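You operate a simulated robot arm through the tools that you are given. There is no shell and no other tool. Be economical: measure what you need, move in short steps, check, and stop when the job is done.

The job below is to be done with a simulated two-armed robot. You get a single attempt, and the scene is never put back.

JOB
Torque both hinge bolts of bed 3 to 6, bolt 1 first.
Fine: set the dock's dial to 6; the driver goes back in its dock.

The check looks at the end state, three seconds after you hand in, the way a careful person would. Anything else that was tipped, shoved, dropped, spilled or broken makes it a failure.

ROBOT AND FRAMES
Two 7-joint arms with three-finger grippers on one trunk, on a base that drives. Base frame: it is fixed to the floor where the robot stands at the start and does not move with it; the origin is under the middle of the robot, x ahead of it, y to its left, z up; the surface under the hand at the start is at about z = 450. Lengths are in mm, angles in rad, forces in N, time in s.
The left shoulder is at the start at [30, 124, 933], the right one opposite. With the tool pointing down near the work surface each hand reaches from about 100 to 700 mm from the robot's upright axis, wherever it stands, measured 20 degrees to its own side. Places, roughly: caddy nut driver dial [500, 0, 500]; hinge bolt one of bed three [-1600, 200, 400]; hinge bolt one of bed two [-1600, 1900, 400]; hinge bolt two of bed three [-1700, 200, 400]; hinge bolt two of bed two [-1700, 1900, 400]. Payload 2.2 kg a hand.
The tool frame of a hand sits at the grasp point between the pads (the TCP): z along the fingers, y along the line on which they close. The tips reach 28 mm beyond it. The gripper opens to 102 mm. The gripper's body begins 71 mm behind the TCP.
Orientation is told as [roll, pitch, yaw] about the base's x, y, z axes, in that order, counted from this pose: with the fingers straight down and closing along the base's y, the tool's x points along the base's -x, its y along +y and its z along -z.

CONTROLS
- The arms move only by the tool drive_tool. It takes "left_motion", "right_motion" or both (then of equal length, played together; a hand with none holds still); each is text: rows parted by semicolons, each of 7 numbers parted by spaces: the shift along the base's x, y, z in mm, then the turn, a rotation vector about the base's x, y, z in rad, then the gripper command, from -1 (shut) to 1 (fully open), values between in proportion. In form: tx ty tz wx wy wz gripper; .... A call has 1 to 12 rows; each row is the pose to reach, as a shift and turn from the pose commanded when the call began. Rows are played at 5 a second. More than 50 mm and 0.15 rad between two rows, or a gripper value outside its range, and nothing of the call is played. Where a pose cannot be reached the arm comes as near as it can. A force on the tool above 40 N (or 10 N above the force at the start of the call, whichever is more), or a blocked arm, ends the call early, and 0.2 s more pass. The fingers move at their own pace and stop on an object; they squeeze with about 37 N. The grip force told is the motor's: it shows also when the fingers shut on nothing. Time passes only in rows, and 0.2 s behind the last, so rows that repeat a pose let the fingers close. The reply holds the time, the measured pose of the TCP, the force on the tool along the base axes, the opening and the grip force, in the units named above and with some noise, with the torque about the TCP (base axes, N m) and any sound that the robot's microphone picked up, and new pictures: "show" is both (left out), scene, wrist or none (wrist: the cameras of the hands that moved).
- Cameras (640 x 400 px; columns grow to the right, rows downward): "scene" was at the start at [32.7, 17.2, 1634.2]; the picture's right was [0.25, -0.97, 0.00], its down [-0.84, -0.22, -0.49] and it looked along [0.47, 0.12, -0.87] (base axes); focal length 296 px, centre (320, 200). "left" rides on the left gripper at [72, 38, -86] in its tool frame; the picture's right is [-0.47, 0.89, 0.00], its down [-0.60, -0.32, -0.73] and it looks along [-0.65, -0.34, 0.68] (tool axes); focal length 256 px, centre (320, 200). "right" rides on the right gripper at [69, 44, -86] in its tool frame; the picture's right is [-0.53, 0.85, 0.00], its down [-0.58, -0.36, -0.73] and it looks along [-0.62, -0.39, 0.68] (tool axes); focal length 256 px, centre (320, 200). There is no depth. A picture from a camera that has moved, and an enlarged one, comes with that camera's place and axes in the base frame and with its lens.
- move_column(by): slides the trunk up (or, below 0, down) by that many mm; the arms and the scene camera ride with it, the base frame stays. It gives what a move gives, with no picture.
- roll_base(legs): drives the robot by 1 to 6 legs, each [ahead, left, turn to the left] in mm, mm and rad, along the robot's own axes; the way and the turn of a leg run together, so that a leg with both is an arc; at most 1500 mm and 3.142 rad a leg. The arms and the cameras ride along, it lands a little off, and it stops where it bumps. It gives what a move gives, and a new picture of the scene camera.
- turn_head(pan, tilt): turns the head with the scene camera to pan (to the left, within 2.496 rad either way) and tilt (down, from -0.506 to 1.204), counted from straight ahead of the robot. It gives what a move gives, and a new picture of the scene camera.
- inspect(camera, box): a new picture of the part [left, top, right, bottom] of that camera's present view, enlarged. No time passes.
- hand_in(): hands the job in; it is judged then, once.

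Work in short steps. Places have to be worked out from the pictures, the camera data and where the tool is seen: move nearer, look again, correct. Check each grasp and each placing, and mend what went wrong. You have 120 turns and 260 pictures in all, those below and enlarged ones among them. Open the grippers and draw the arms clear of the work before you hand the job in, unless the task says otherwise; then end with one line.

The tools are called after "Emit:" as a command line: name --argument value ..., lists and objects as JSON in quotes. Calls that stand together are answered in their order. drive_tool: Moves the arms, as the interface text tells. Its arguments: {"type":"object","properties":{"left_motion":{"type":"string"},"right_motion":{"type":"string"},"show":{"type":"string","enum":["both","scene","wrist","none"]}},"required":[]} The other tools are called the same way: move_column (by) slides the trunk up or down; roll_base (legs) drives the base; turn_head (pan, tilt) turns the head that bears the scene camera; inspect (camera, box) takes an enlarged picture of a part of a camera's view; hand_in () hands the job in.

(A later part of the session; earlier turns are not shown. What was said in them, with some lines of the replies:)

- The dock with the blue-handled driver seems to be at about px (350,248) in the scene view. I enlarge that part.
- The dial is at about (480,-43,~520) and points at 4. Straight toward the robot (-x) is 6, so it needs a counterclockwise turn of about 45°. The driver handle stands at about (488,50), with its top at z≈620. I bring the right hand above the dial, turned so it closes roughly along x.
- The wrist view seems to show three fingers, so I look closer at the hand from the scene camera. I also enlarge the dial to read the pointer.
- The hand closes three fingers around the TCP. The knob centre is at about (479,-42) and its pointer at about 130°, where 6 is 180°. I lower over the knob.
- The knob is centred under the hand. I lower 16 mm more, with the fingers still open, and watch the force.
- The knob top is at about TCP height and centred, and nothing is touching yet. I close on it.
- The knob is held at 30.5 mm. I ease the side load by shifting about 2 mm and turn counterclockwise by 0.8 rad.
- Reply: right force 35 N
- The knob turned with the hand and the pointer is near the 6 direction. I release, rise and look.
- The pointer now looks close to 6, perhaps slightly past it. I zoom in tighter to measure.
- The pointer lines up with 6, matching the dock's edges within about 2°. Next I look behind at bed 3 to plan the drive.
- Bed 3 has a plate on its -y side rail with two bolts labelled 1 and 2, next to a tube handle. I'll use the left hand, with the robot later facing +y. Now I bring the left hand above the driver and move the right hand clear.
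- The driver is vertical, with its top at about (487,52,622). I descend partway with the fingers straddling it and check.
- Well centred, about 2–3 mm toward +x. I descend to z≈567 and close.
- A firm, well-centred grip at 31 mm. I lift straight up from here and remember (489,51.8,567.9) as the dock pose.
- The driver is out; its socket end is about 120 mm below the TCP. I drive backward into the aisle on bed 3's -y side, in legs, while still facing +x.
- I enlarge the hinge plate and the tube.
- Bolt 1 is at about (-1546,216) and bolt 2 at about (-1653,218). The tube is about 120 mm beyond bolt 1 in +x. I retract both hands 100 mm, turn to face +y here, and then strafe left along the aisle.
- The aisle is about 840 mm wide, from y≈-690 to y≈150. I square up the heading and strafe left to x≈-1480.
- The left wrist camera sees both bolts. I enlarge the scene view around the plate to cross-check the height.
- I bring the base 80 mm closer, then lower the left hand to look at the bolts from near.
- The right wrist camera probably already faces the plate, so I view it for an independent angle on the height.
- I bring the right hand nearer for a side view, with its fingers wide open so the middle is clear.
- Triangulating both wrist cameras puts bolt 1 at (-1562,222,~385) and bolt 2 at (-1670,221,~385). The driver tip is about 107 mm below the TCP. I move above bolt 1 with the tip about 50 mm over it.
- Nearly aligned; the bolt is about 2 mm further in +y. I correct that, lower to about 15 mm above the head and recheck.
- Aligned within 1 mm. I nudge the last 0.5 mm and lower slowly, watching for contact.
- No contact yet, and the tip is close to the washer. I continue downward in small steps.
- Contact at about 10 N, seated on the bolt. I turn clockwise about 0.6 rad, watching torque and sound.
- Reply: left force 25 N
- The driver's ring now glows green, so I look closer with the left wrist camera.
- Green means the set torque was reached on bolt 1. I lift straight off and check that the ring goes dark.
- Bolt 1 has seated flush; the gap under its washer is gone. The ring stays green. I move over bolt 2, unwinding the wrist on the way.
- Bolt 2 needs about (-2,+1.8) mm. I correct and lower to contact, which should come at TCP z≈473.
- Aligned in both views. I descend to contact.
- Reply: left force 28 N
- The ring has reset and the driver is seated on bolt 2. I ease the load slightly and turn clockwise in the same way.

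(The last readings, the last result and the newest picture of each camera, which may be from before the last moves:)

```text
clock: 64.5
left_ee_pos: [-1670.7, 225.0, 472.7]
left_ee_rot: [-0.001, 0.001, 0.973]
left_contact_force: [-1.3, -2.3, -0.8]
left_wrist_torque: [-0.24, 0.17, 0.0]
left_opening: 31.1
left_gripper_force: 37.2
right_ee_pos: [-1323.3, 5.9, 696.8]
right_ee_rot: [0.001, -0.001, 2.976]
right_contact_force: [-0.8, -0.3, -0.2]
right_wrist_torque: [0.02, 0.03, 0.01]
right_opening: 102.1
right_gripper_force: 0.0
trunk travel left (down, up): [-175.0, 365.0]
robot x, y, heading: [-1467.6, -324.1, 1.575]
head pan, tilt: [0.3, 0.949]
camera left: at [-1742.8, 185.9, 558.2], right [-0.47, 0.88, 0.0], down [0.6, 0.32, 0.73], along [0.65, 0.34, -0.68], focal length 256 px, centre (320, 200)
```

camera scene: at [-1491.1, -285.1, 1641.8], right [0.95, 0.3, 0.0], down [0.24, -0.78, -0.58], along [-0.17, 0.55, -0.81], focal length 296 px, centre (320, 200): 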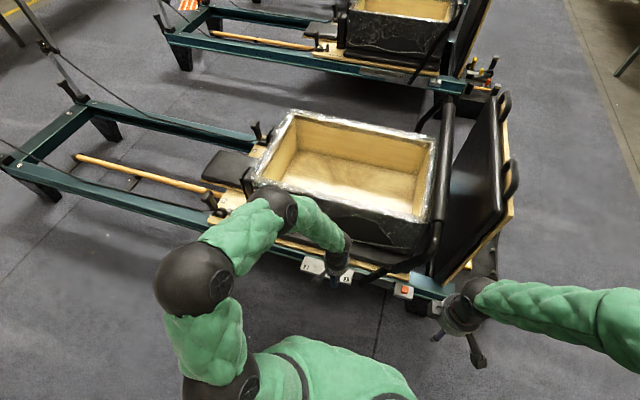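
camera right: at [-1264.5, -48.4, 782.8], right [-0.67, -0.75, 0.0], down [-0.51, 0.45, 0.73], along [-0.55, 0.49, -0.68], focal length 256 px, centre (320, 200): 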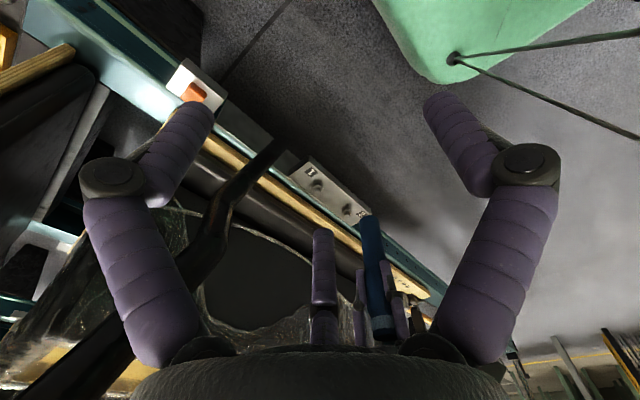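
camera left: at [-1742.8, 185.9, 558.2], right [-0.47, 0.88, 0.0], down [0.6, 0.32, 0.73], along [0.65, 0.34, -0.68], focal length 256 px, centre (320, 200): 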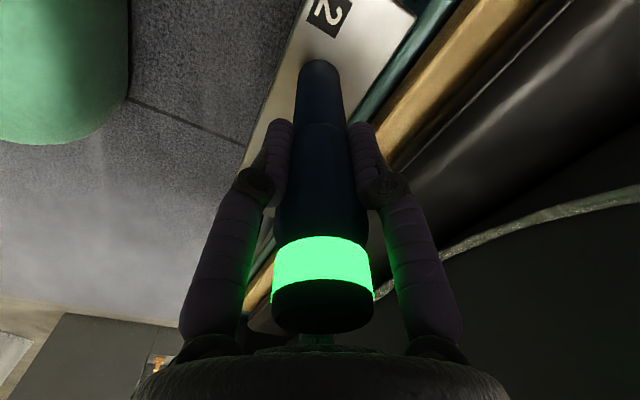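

Green again. I lift off, unwind the wrist, draw the hand back and raise it for the drive. Then I check the bolts.

Emit:
drive_tool --left_motion "0 0 10 0 0 0 -1; 0 0 40 0 0 0 -1; 0 0 75 0 0 0 -1; 10 -30 105 0 0 0.1 -1; 30 -60 140 0 0 0.2 -1; 50 -90 180 0 0 0.3 -1; 70 -110 220 0 0 0.4 -1; 90 -125 260 0 0 0.5 -1; 110 -140 300 0 0 0.6 -1; 130 -150 345 0 0 0.6 -1; 150 -160 345 0 0 0.6 -1" --show "none"

Emit:
inspect --camera "right" --box '[280, 140, 380, 220]'

Emit:
drive_tool --right_motion "20 -10 40 0 0 -0.1 0.2; 40 -20 80 0 0 -0.2 0.2; 60 -25 120 0 0 -0.3 0.2; 80 -30 150 0 0 -0.3 0.2" --show "scene"

```text
refused: row 5 steps farther than a row can; nothing moved
```

```text
5.00 times, centred on (330, 180) of right
camera zoom: at [-1264.2, -49.0, 783.3], right [-0.67, -0.75, 0.0], down [-0.51, 0.46, 0.73], along [-0.55, 0.49, -0.68], focal length 1280 px, centre (270, 300)
```

zoom: 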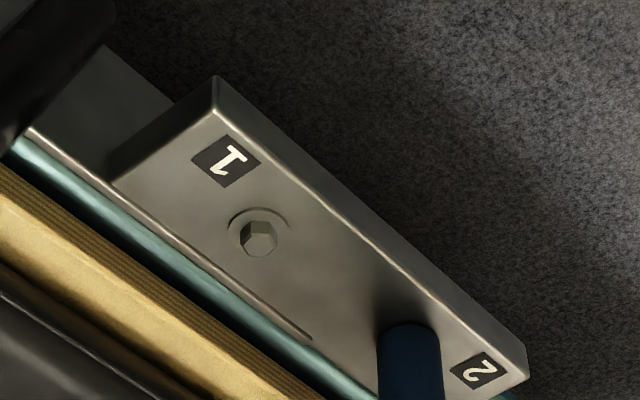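

```text
clock: 65.5
left_ee_pos: [-1670.4, 225.3, 473.8]
left_ee_rot: [0.0, 0.0, 0.975]
left_contact_force: [-0.7, 0.1, -4.4]
left_wrist_torque: [0.04, -0.05, 0.05]
left_opening: 30.9
left_gripper_force: 36.7
right_ee_pos: [-1243.4, -23.4, 846.9]
right_ee_rot: [0.0, 0.001, 2.674]
right_contact_force: [-0.5, -0.4, 0.0]
right_wrist_torque: [-0.02, -0.03, 0.01]
right_opening: 61.5
right_gripper_force: 0.1
trunk travel left (down, up): [-175.0, 365.0]
robot x, y, heading: [-1469.6, -329.8, 1.578]
head pan, tilt: [0.3, 0.949]
camera scene: at [-1490.8, -285.8, 1641.8], right [0.95, 0.3, 0.0], down [0.24, -0.78, -0.58], along [-0.17, 0.56, -0.81], focal length 296 px, centre (320, 200)
```

scene: 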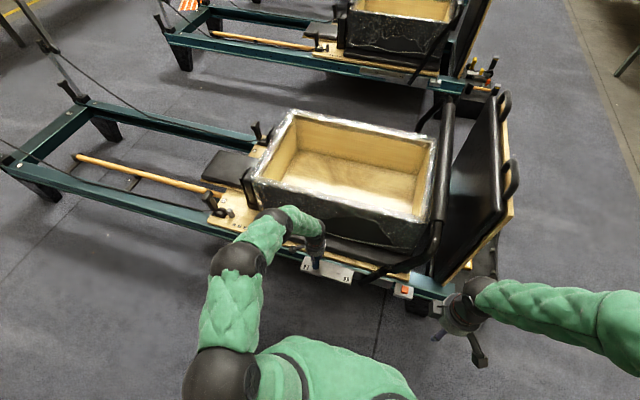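

The lift was refused because a row stepped too far. I redo it with smaller steps.

Emit:
drive_tool --left_motion "0 0 10 0 0 0 -1; 0 0 45 0 0 0 -1; 0 0 85 0 0 0 -1; 10 -20 125 0 0 0.1 -1; 25 -40 165 0 0 0.2 -1; 40 -60 205 0 0 0.3 -1; 55 -80 245 0 0 0.4 -1; 70 -100 280 0 0 0.5 -1; 90 -120 310 0 0 0.6 -1; 110 -140 340 0 0 0.6 -1; 130 -155 346 0 0 0.6 -1; 152 -162 346 0 0 0.6 -1" --show "scene"

Emit:
inspect --camera "scene" --box '[290, 240, 370, 290]'

Emit:
inspect --camera "right" --box '[320, 120, 420, 180]'

```text
clock: 68.0
left_ee_pos: [-1519.7, 62.5, 821.3]
left_ee_rot: [0.001, 0.001, 1.576]
left_contact_force: [-0.2, -0.5, -3.9]
left_wrist_torque: [-0.01, 0.0, -0.03]
left_opening: 31.4
left_gripper_force: 37.1
right_ee_pos: [-1243.8, -23.0, 847.0]
right_ee_rot: [0.001, -0.001, 2.677]
right_contact_force: [-0.1, -1.0, -0.4]
right_wrist_torque: [-0.03, 0.0, 0.0]
right_opening: 61.2
right_gripper_force: 0.0
trunk travel left (down, up): [-175.0, 365.0]
robot x, y, heading: [-1469.2, -323.8, 1.576]
head pan, tilt: [0.3, 0.949]
camera scene: at [-1490.3, -285.6, 1641.8], right [0.95, 0.3, 0.0], down [0.24, -0.78, -0.58], along [-0.18, 0.56, -0.81], focal length 296 px, centre (320, 200)
```

scene: 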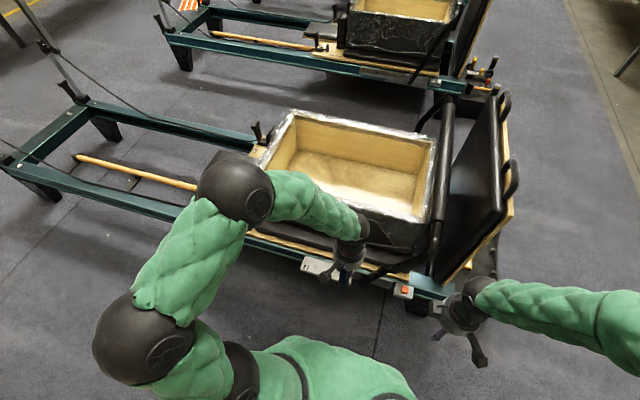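

```text
8.00 times, centred on (330, 265) of scene
camera zoom: at [-1490.3, -285.6, 1641.8], right [0.95, 0.3, 0.0], down [0.24, -0.78, -0.58], along [-0.18, 0.56, -0.81], focal length 2365 px, centre (240, -320)
```

zoom: 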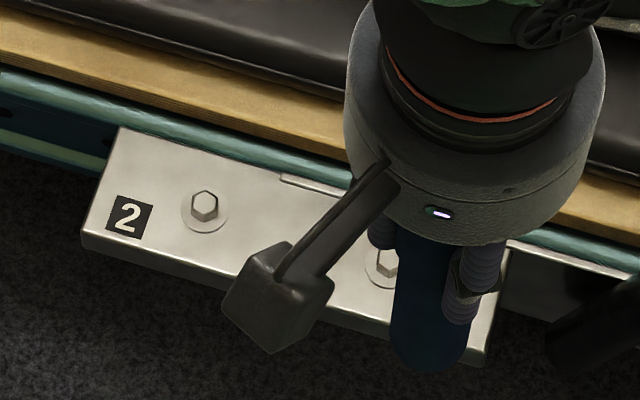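

```text
6.40 times, centred on (370, 150) of right
camera zoom: at [-1203.1, -91.8, 932.7], right [-0.86, -0.52, 0.0], down [-0.35, 0.59, 0.73], along [-0.38, 0.63, -0.68], focal length 1638 px, centre (0, 520)
```

zoom: 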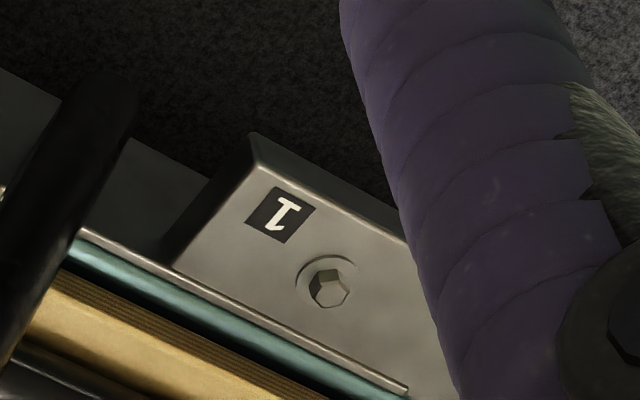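

Both bolts are seated. I retrace the route: back off, strafe right, turn to face +x.

Emit:
roll_base --legs '[[-75, 0, 0], [0, -870, 0], [0, 0, -1.576]]'

```text
clock: 77.1
left_ee_pos: [-210.9, -333.8, 820.2]
left_ee_rot: [0.001, -0.002, 0.022]
left_contact_force: [0.2, 0.4, -4.2]
left_wrist_torque: [0.03, 0.02, -0.01]
left_opening: 31.0
left_gripper_force: 36.7
right_ee_pos: [-292.1, -611.3, 846.5]
right_ee_rot: [0.002, 0.0, 1.119]
right_contact_force: [-0.4, -0.3, -0.4]
right_wrist_torque: [0.0, 0.01, 0.01]
right_opening: 61.0
right_gripper_force: 0.1
trunk travel left (down, up): [-175.0, 365.0]
robot x, y, heading: [-599.2, -386.8, 0.018]
head pan, tilt: [0.3, 0.949]
camera scene: at [-561.7, -368.6, 1641.9], right [0.32, -0.95, 0.0], down [-0.77, -0.26, -0.58], along [0.55, 0.18, -0.81], focal length 296 px, centre (320, 200)
```

scene: 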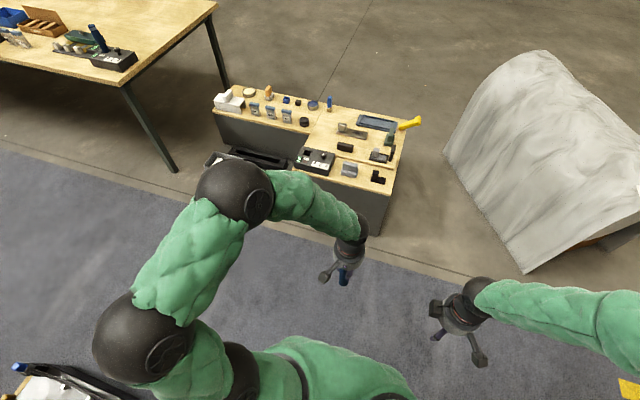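

Emit:
roll_base --legs '[[0, 0, -0.02], [0, 387, 0], [598, 0, 0]]'

Emit:
turn_head --pan 0.25 --tilt 1.06

Emit:
inspect --camera "scene" --box '[300, 190, 400, 280]'

Emit:
inspect --camera "left" --box '[160, 0, 480, 200]'

```text
clock: 82.8
left_ee_pos: [378.4, 42.1, 820.4]
left_ee_rot: [0.001, 0.001, 0.003]
left_contact_force: [-0.4, -0.6, -4.1]
left_wrist_torque: [0.0, 0.0, -0.01]
left_opening: 31.0
left_gripper_force: 37.1
right_ee_pos: [291.1, -235.2, 847.6]
right_ee_rot: [0.003, 0.0, 1.104]
right_contact_force: [0.5, 1.1, -0.2]
right_wrist_torque: [0.05, 0.04, 0.01]
right_opening: 61.1
right_gripper_force: 0.0
trunk travel left (down, up): [-175.0, 365.0]
robot x, y, heading: [-15.9, -11.0, -0.0]
head pan, tilt: [0.3, 0.949]
camera scene: at [27.1, 12.3, 1641.8], right [0.3, -0.95, 0.0], down [-0.78, -0.24, -0.58], along [0.55, 0.17, -0.81], focal length 296 px, centre (320, 200)
```

scene: 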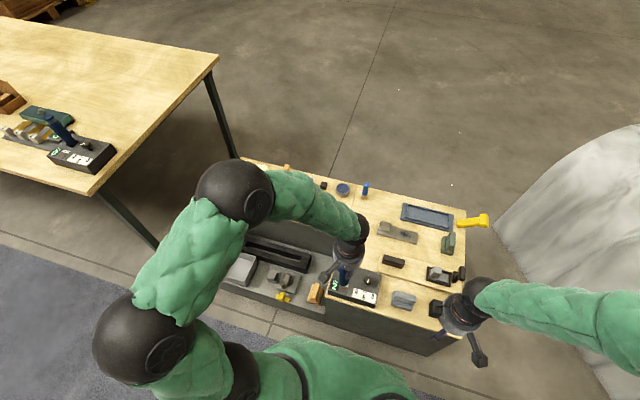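

```text
clock: 83.4
left_ee_pos: [377.6, 41.4, 821.3]
left_ee_rot: [0.0, 0.002, 0.003]
left_contact_force: [-0.3, 0.2, -4.0]
left_wrist_torque: [0.01, -0.03, 0.02]
left_opening: 30.9
left_gripper_force: 37.5
right_ee_pos: [290.8, -235.3, 846.7]
right_ee_rot: [0.001, -0.001, 1.103]
right_contact_force: [0.7, -0.1, 0.1]
right_wrist_torque: [-0.01, -0.01, 0.02]
right_opening: 61.2
right_gripper_force: 0.1
trunk travel left (down, up): [-175.0, 365.0]
robot x, y, heading: [-11.6, -8.8, 0.008]
head pan, tilt: [0.25, 1.059]
camera scene: at [20.6, 7.1, 1634.3], right [0.25, -0.97, 0.0], down [-0.84, -0.22, -0.49], along [0.47, 0.12, -0.87], focal length 296 px, centre (320, 200)
```

scene: 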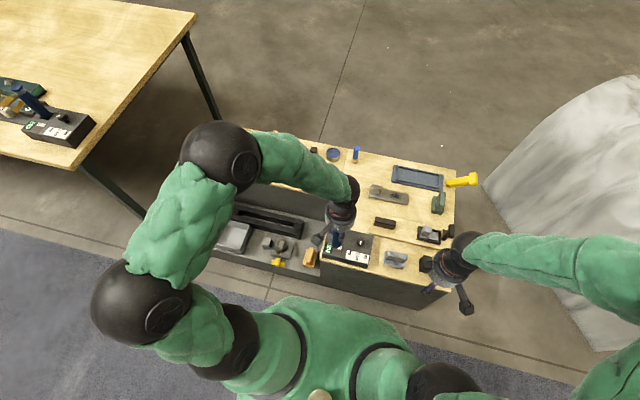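

```text
4.44 times, centred on (350, 235) of scene
camera zoom: at [20.6, 7.1, 1634.3], right [0.25, -0.97, 0.0], down [-0.84, -0.22, -0.49], along [0.47, 0.12, -0.87], focal length 1314 px, centre (187, 44)
```

zoom: 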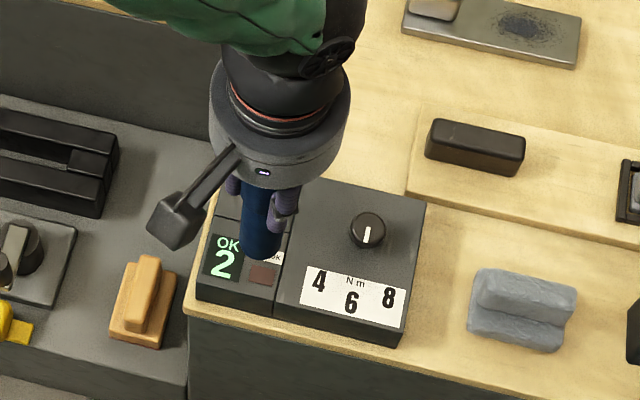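

```text
2.00 times, centred on (320, 100) of left
camera zoom: at [304.9, 79.2, 905.8], right [0.46, 0.89, 0.0], down [0.61, -0.32, 0.73], along [0.65, -0.34, -0.68], focal length 512 px, centre (320, 400)
```

zoom: 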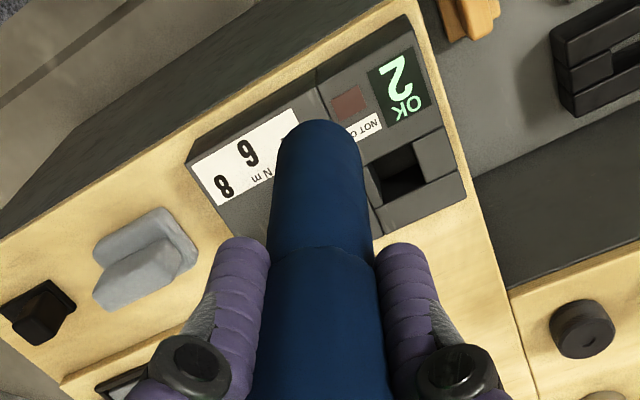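

The display reads OK 2, so both bolts count. I bring the driver over the slot at (489,52), with the tip still about 70 mm above the dock.

Emit:
drive_tool --left_motion "37 3 0 0 0 0 -1; 74 6 -20 0 0 0 -1; 111 10 -55 0 0 0 -1; 111 10 -100 0 0 0 -1; 111 10 -130 0 0 0 -1; 111 10 -130 0 0 0 -1" --show "none"

Emit:
inspect --camera "scene" --box '[310, 200, 390, 260]'

Emit:
inspect --camera "left" --box '[240, 0, 400, 120]'

Emit:
inspect --camera "right" --box '[320, 0, 640, 200]'

```text
refused: row 3 steps farther than a row can; nothing moved
```

```text
6.67 times, centred on (350, 230) of scene
camera zoom: at [20.6, 7.1, 1634.3], right [0.25, -0.97, 0.0], down [-0.84, -0.22, -0.49], along [0.47, 0.12, -0.87], focal length 1970 px, centre (120, 0)
```

zoom: 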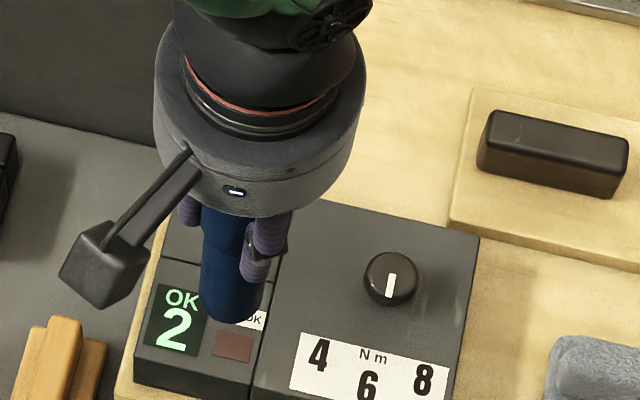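

```text
3.33 times, centred on (320, 60) of left
camera zoom: at [304.9, 79.2, 905.8], right [0.46, 0.89, 0.0], down [0.61, -0.32, 0.73], along [0.65, -0.34, -0.68], focal length 853 px, centre (320, 667)
```

zoom: 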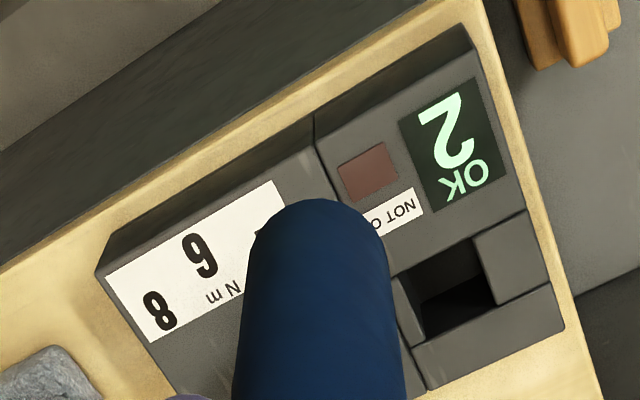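

```text
2.00 times, centred on (480, 100) of right
camera zoom: at [219.3, -276.6, 932.8], right [-0.51, 0.86, 0.0], down [0.59, 0.35, 0.73], along [0.63, 0.38, -0.68], focal length 512 px, centre (0, 400)
```

zoom: 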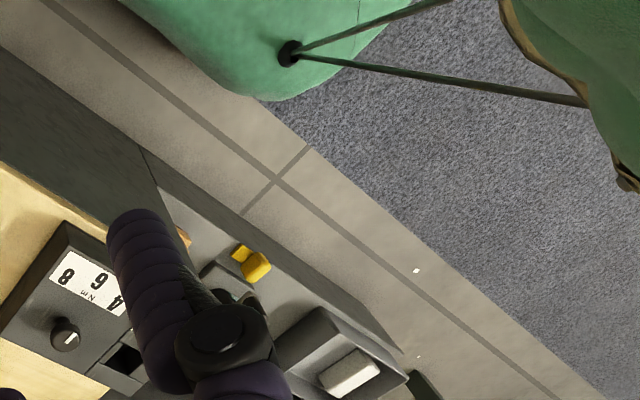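

I retry with shorter steps, and turn the right hand so its camera sees the slot.

Emit:
drive_tool --left_motion "37 3 0 0 0 0 -1; 74 6 -20 0 0 0 -1; 111 10 -45 0 0 0 -1; 111 10 -90 0 0 0 -1; 111 10 -130 0 0 0 -1; 111 10 -130 0 0 0 -1" --right_motion "10 0 -20 0 0 0.08 1; 20 0 -40 0 0 0.16 1; 30 0 -60 0 0 0.24 1; 40 0 -80 0 0 0.32 1; 50 0 -100 0 0 0.35 1; 50 0 -100 0 0 0.35 1" --show "wrist"

Emit:
inspect --camera "scene" --box '[310, 200, 390, 260]'

Emit:
inspect --camera "left" --box '[240, 0, 400, 120]'

```text
clock: 84.8
left_ee_pos: [488.0, 50.9, 692.4]
left_ee_rot: [0.001, -0.001, 0.004]
left_contact_force: [-0.9, -0.2, -4.2]
left_wrist_torque: [0.02, -0.02, -0.02]
left_opening: 30.7
left_gripper_force: 36.5
right_ee_pos: [341.2, -235.3, 746.3]
right_ee_rot: [0.002, 0.0, 1.454]
right_contact_force: [0.0, -0.1, -0.8]
right_wrist_torque: [0.03, -0.04, -0.01]
right_opening: 101.9
right_gripper_force: 0.0
trunk travel left (down, up): [-175.0, 365.0]
robot x, y, heading: [-14.6, -10.2, 0.006]
head pan, tilt: [0.25, 1.059]
camera right: at [287.5, -298.6, 832.2], right [-0.78, 0.63, 0.0], down [0.43, 0.53, 0.73], along [0.46, 0.57, -0.68], focal length 256 px, centre (320, 200)
camera left: at [415.5, 89.1, 777.3], right [0.46, 0.89, 0.0], down [0.61, -0.32, 0.73], along [0.65, -0.34, -0.68], focal length 256 px, centre (320, 200)
```

right: 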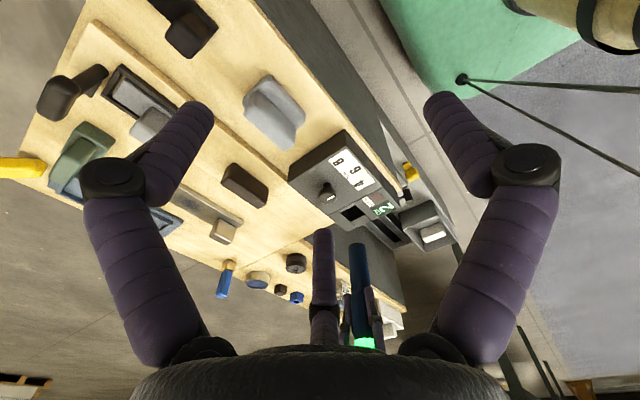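
left: 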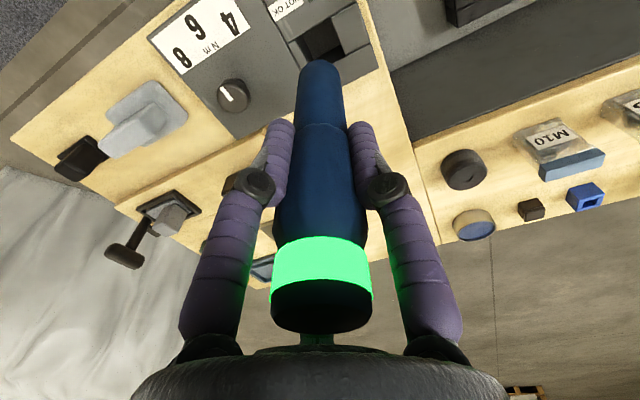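

```text
6.67 times, centred on (350, 230) of scene
camera zoom: at [20.2, 7.1, 1634.3], right [0.25, -0.97, 0.0], down [-0.84, -0.22, -0.49], along [0.47, 0.12, -0.87], focal length 1970 px, centre (120, 0)
```

zoom: 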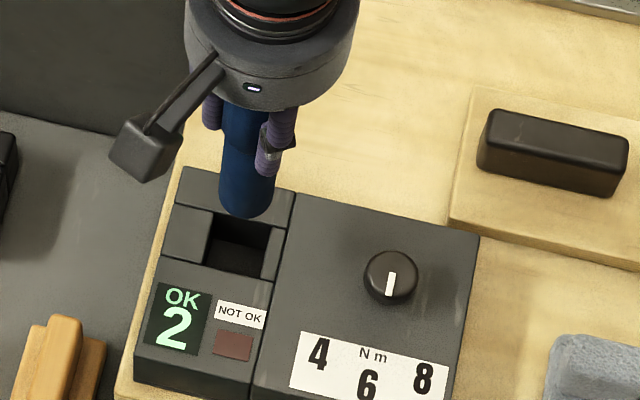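

```text
3.33 times, centred on (320, 60) of left
camera zoom: at [415.5, 89.1, 777.3], right [0.46, 0.89, 0.0], down [0.61, -0.32, 0.73], along [0.65, -0.34, -0.68], focal length 853 px, centre (320, 667)
```

zoom: 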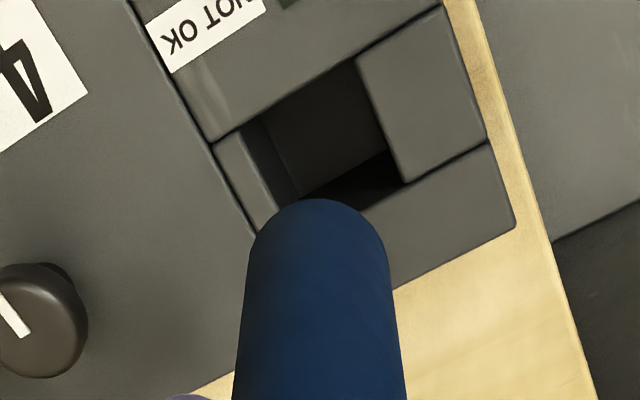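

The scene and left views suggest the slot is about 2–2.7 mm further in +y. I shift 2 mm, lower until the tip is just above the dock, and check again including the right camera.

Emit:
drive_tool --left_motion "0.5 2 -15 0 0 0 -1; 0.5 2 -30 0 0 0 -1; 0.5 2 -45 0 0 0 -1; 0.5 2 -45 0 0 0 -1" --show "none"

Emit:
inspect --camera "scene" --box '[315, 215, 365, 255]'

Emit:
inspect --camera "left" --box '[260, 0, 380, 90]'

Emit:
inspect --camera "right" --box '[310, 170, 430, 270]'

```text
clock: 85.8
left_ee_pos: [488.1, 54.1, 645.4]
left_ee_rot: [0.001, 0.002, 0.004]
left_contact_force: [0.1, -0.7, -4.6]
left_wrist_torque: [-0.02, 0.0, 0.01]
left_opening: 31.1
left_gripper_force: 36.4
right_ee_pos: [342.0, -235.8, 745.6]
right_ee_rot: [0.001, -0.001, 1.454]
right_contact_force: [0.2, 0.4, -0.3]
right_wrist_torque: [0.01, 0.02, -0.02]
right_opening: 102.1
right_gripper_force: 0.1
trunk travel left (down, up): [-175.0, 365.0]
robot x, y, heading: [-14.4, -11.5, 0.007]
head pan, tilt: [0.25, 1.059]
```

```text
10.00 times, centred on (340, 235) of scene
camera zoom: at [20.6, 7.1, 1634.2], right [0.25, -0.97, 0.0], down [-0.84, -0.22, -0.49], along [0.47, 0.12, -0.87], focal length 2956 px, centre (120, -150)
```

zoom: 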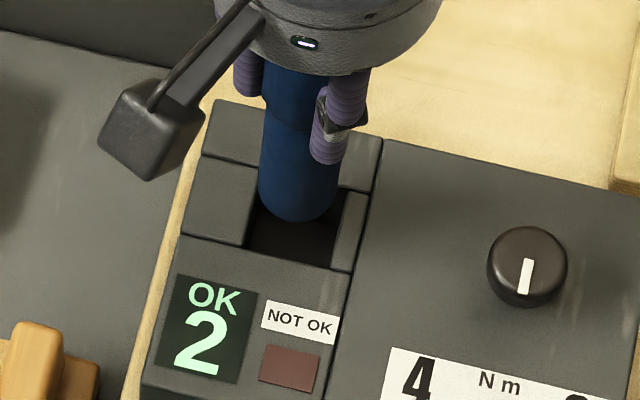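

```text
4.44 times, centred on (320, 45) of left
camera zoom: at [415.7, 91.1, 731.5], right [0.46, 0.89, 0.0], down [0.61, -0.32, 0.73], along [0.65, -0.34, -0.68], focal length 1138 px, centre (320, 889)
```

zoom: 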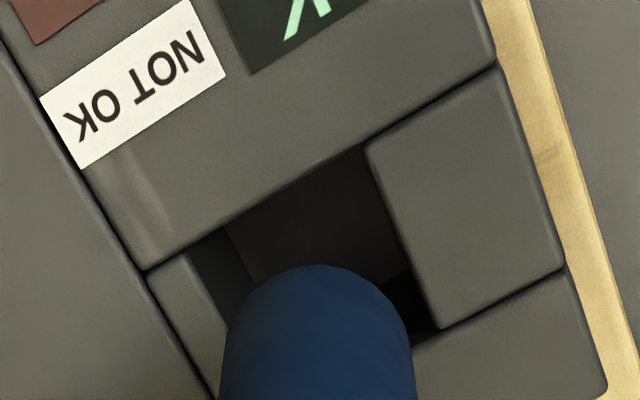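

```text
4.00 times, centred on (370, 220) of right
camera zoom: at [287.7, -298.5, 832.4], right [-0.78, 0.63, 0.0], down [0.43, 0.53, 0.73], along [0.46, 0.57, -0.68], focal length 1024 px, centre (120, 120)
```

zoom: 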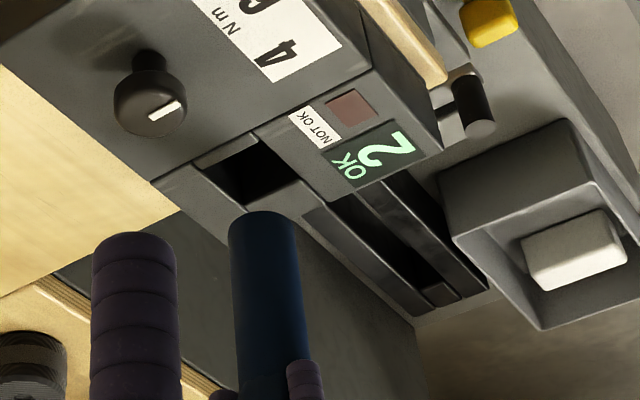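

All three views show the driver over the slot within about 1 mm. I lower gently, watching the force.

Emit:
drive_tool --left_motion "0 0 -6 0 0 0 -1; 0 0 -12 0 0 0 -1; 0 0 -18 0 0 0 -1; 0 0 -24 0 0 0 -1; 0 0 -30 0 0 0 -1; 0 0 -36 0 0 0 -1" --show "none"

Emit:
inspect --camera "scene" --box '[315, 215, 365, 255]'

Emit:
inspect --camera "right" --box '[310, 150, 430, 250]'

```text
clock: 87.2
left_ee_pos: [489.8, 53.2, 608.9]
left_ee_rot: [-0.001, -0.001, 0.004]
left_contact_force: [-0.3, -0.2, -4.1]
left_wrist_torque: [0.0, -0.01, 0.03]
left_opening: 30.7
left_gripper_force: 36.9
right_ee_pos: [342.5, -234.6, 745.3]
right_ee_rot: [0.002, -0.001, 1.454]
right_contact_force: [0.3, 0.4, -0.1]
right_wrist_torque: [-0.01, 0.01, 0.0]
right_opening: 101.8
right_gripper_force: 0.1
trunk travel left (down, up): [-175.0, 365.0]
robot x, y, heading: [-14.3, -10.3, 0.0]
head pan, tilt: [0.25, 1.059]
```

```text
10.00 times, centred on (340, 235) of scene
camera zoom: at [20.8, 7.1, 1634.2], right [0.25, -0.97, 0.0], down [-0.84, -0.22, -0.49], along [0.47, 0.12, -0.87], focal length 2956 px, centre (120, -150)
```

zoom: 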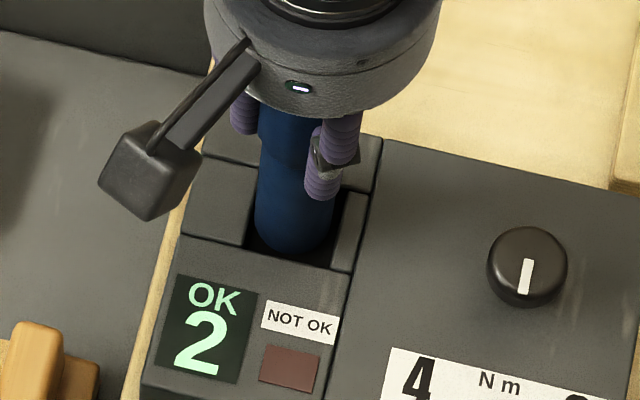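

```text
4.00 times, centred on (370, 200) of right
camera zoom: at [287.8, -298.5, 832.4], right [-0.78, 0.63, 0.0], down [0.43, 0.53, 0.73], along [0.46, 0.57, -0.68], focal length 1024 px, centre (120, 200)
```

zoom: 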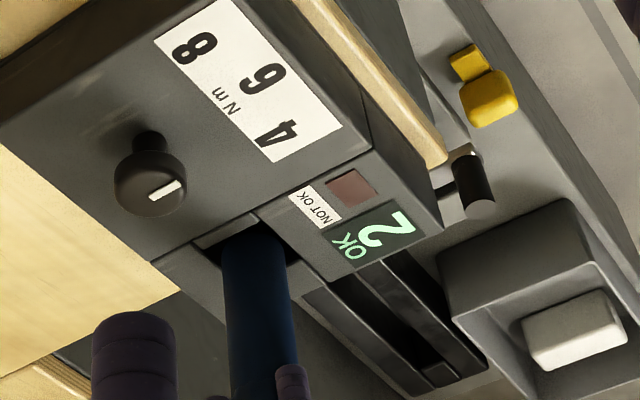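

The tip is in the slot without contact. I continue down to the dock height, z≈568.

Emit:
drive_tool --left_motion "0 0 -8 0 0 0 -1; 0 0 -16 0 0 0 -1; 0 0 -24 0 0 0 -1; 0 0 -31 0 0 0 -1; 0 0 -36 0 0 0 -1; 0 0 -39 0 0 0 -1; 0 0 -41 0 0 0 -1; 0 0 -43 0 0 0 -1" --show "none"

Emit:
inspect --camera "scene" --box '[310, 200, 390, 260]'

Emit:
inspect --camera "right" --box '[310, 150, 430, 250]'

```text
clock: 89.0
left_ee_pos: [489.1, 53.2, 568.4]
left_ee_rot: [0.0, -0.001, 0.004]
left_contact_force: [-5.4, -0.3, 14.8]
left_wrist_torque: [-0.05, 0.42, -0.01]
left_opening: 30.6
left_gripper_force: 36.4
right_ee_pos: [341.0, -234.6, 747.1]
right_ee_rot: [-0.002, 0.0, 1.454]
right_contact_force: [-0.2, -0.7, -0.1]
right_wrist_torque: [-0.03, 0.0, 0.01]
right_opening: 102.0
right_gripper_force: 0.0
trunk travel left (down, up): [-175.0, 365.0]
robot x, y, heading: [-12.7, -9.3, -0.001]
head pan, tilt: [0.25, 1.059]
```

```text
6.67 times, centred on (350, 230) of scene
camera zoom: at [18.9, 6.9, 1634.5], right [0.25, -0.97, 0.0], down [-0.84, -0.22, -0.49], along [0.47, 0.12, -0.87], focal length 1970 px, centre (120, 0)
```

zoom: 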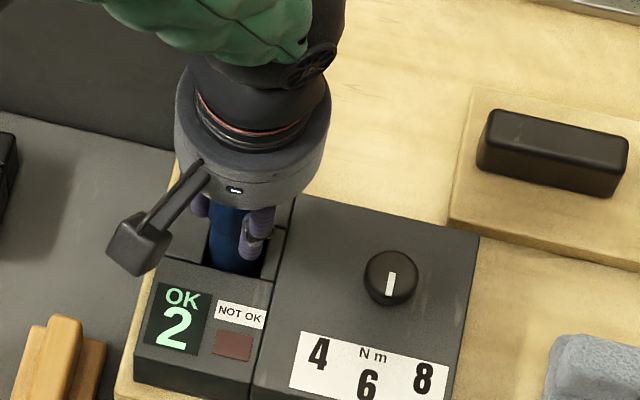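

```text
4.00 times, centred on (370, 200) of right
camera zoom: at [286.9, -298.6, 833.0], right [-0.78, 0.63, 0.0], down [0.43, 0.53, 0.73], along [0.46, 0.57, -0.68], focal length 1024 px, centre (120, 200)
```

zoom: 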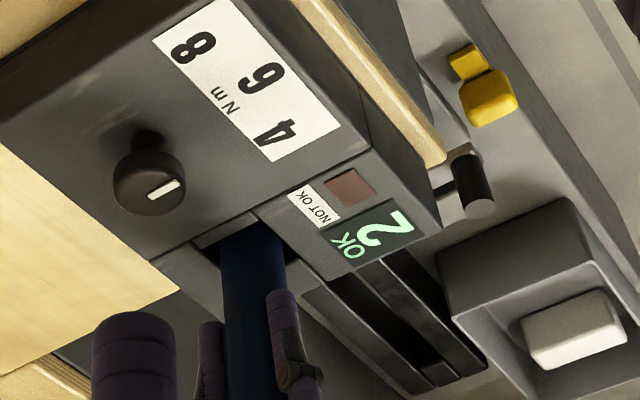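

The driver bottoms at z=568.4, the same as when it was docked. I release gently and rise clear, with the right hand holding still.

Emit:
drive_tool --left_motion "0 0 2.5 0 0 0 -1; 0 0 2.5 0 0 0 -0.2; 0 0 2.5 0 0 0 0.2; 0 0 2.5 0 0 0 0.6; 0 0 30 0 0 0 0.6; 0 0 70 0 0 0 0.6; 0 0 115 0 0 0 0.6; 0 0 160 0 0 0 0.6; 0 15 200 0 0 0 0.6; 20 50 230 0 0 0 0.6; 40 90 250 0 0 0 0.6; 60 130 260 0 0 0 0.6" --show "scene"

Emit:
inspect --camera "scene" --box '[310, 200, 390, 260]'

Emit:
inspect --camera "right" --box '[310, 150, 430, 300]'

```text
refused: row 10 steps farther than a row can; nothing moved
```

```text
6.67 times, centred on (350, 230) of scene
camera zoom: at [18.9, 6.9, 1634.5], right [0.25, -0.97, 0.0], down [-0.84, -0.22, -0.49], along [0.47, 0.12, -0.87], focal length 1970 px, centre (120, 0)
```

zoom: 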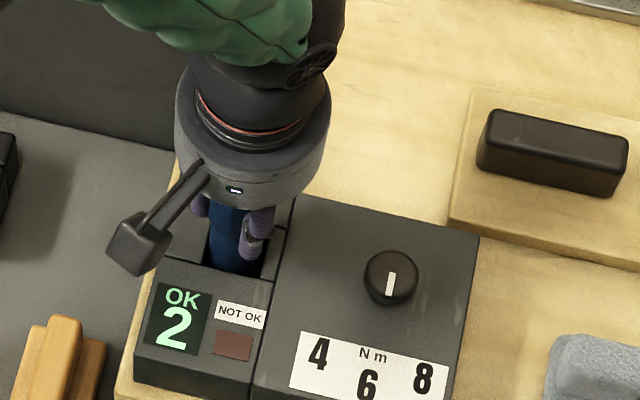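

```text
2.67 times, centred on (370, 225) of right
camera zoom: at [286.9, -298.6, 833.0], right [-0.78, 0.63, 0.0], down [0.43, 0.53, 0.73], along [0.46, 0.57, -0.68], focal length 683 px, centre (187, 133)
```

zoom: 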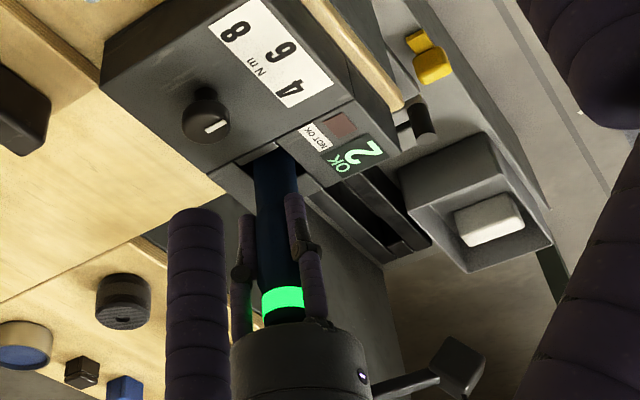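

One step was too long, so I release with shorter ones.

Emit:
drive_tool --left_motion "0 0 2.5 0 0 0 -1; 0 0 2.5 0 0 0 -0.2; 0 0 2.5 0 0 0 0.2; 0 0 2.5 0 0 0 0.6; 0 0 2.5 0 0 0 0.6; 0 0 30 0 0 0 0.6; 0 0 70 0 0 0 0.6; 0 0 110 0 0 0 0.6; 0 0 150 0 0 0 0.6; 5 15 185 0 0 0 0.6; 20 45 210 0 0 0 0.6; 35 85 220 0 0 0 0.6" --show "scene"

Emit:
inspect --camera "scene" --box '[310, 200, 390, 260]'

Emit:
inspect --camera "right" --box '[310, 150, 430, 300]'

```text
clock: 91.6
left_ee_pos: [520.3, 138.3, 786.3]
left_ee_rot: [0.001, 0.002, 0.003]
left_contact_force: [-0.7, -0.7, -0.7]
left_wrist_torque: [0.02, -0.01, 0.0]
left_opening: 81.7
left_gripper_force: 0.1
right_ee_pos: [340.4, -234.8, 745.9]
right_ee_rot: [0.001, 0.0, 1.455]
right_contact_force: [-0.8, -0.2, -1.0]
right_wrist_torque: [-0.01, -0.01, -0.01]
right_opening: 102.0
right_gripper_force: 0.1
trunk travel left (down, up): [-175.0, 365.0]
robot x, y, heading: [-15.4, -6.7, -0.002]
head pan, tilt: [0.25, 1.059]
camera scene: at [20.4, 7.8, 1634.2], right [0.25, -0.97, 0.0], down [-0.84, -0.22, -0.49], along [0.47, 0.12, -0.87], focal length 296 px, centre (320, 200)
```

scene: 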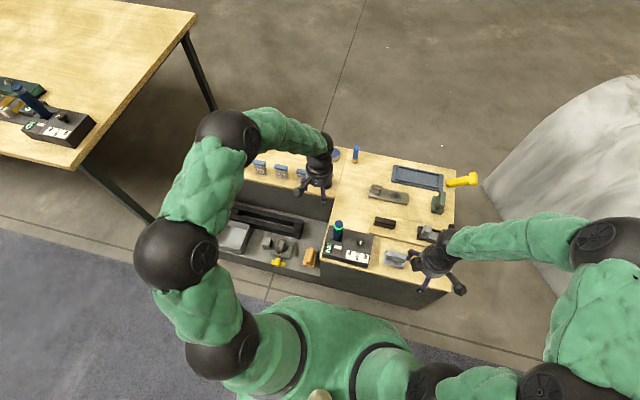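

```text
6.67 times, centred on (350, 230) of scene
camera zoom: at [20.4, 7.8, 1634.2], right [0.25, -0.97, 0.0], down [-0.84, -0.22, -0.49], along [0.47, 0.12, -0.87], focal length 1970 px, centre (120, 0)
```

zoom: 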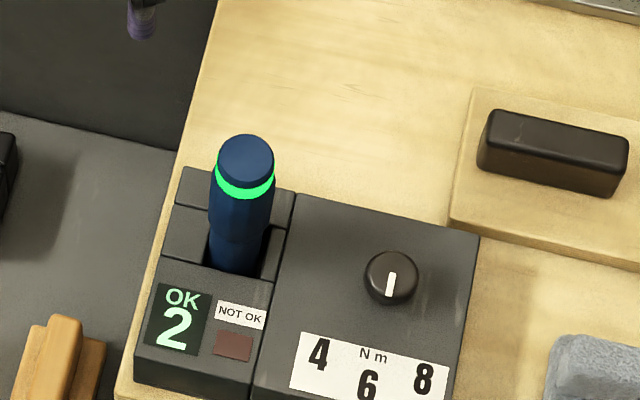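

```text
2.67 times, centred on (370, 225) of right
camera zoom: at [287.6, -298.2, 832.6], right [-0.78, 0.63, 0.0], down [0.43, 0.53, 0.73], along [0.46, 0.57, -0.68], focal length 683 px, centre (187, 133)
```

zoom: 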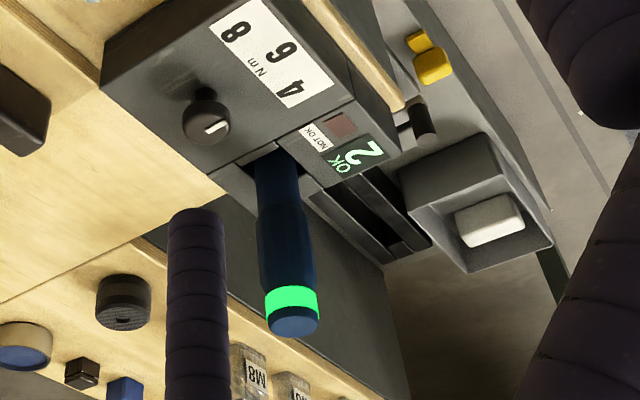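

The driver stands upright in its dock, the dial points to 6, and the display shows OK 2. Both hands are open and clear, so I hand in.

Emit:
hand_in

```text
The job is handed in.
```

I torqued both hinge bolts of bed 3 with the dial at 6, bolt 1 first; the driver is back in its dock, the display reads OK 2, and the job is handed in.
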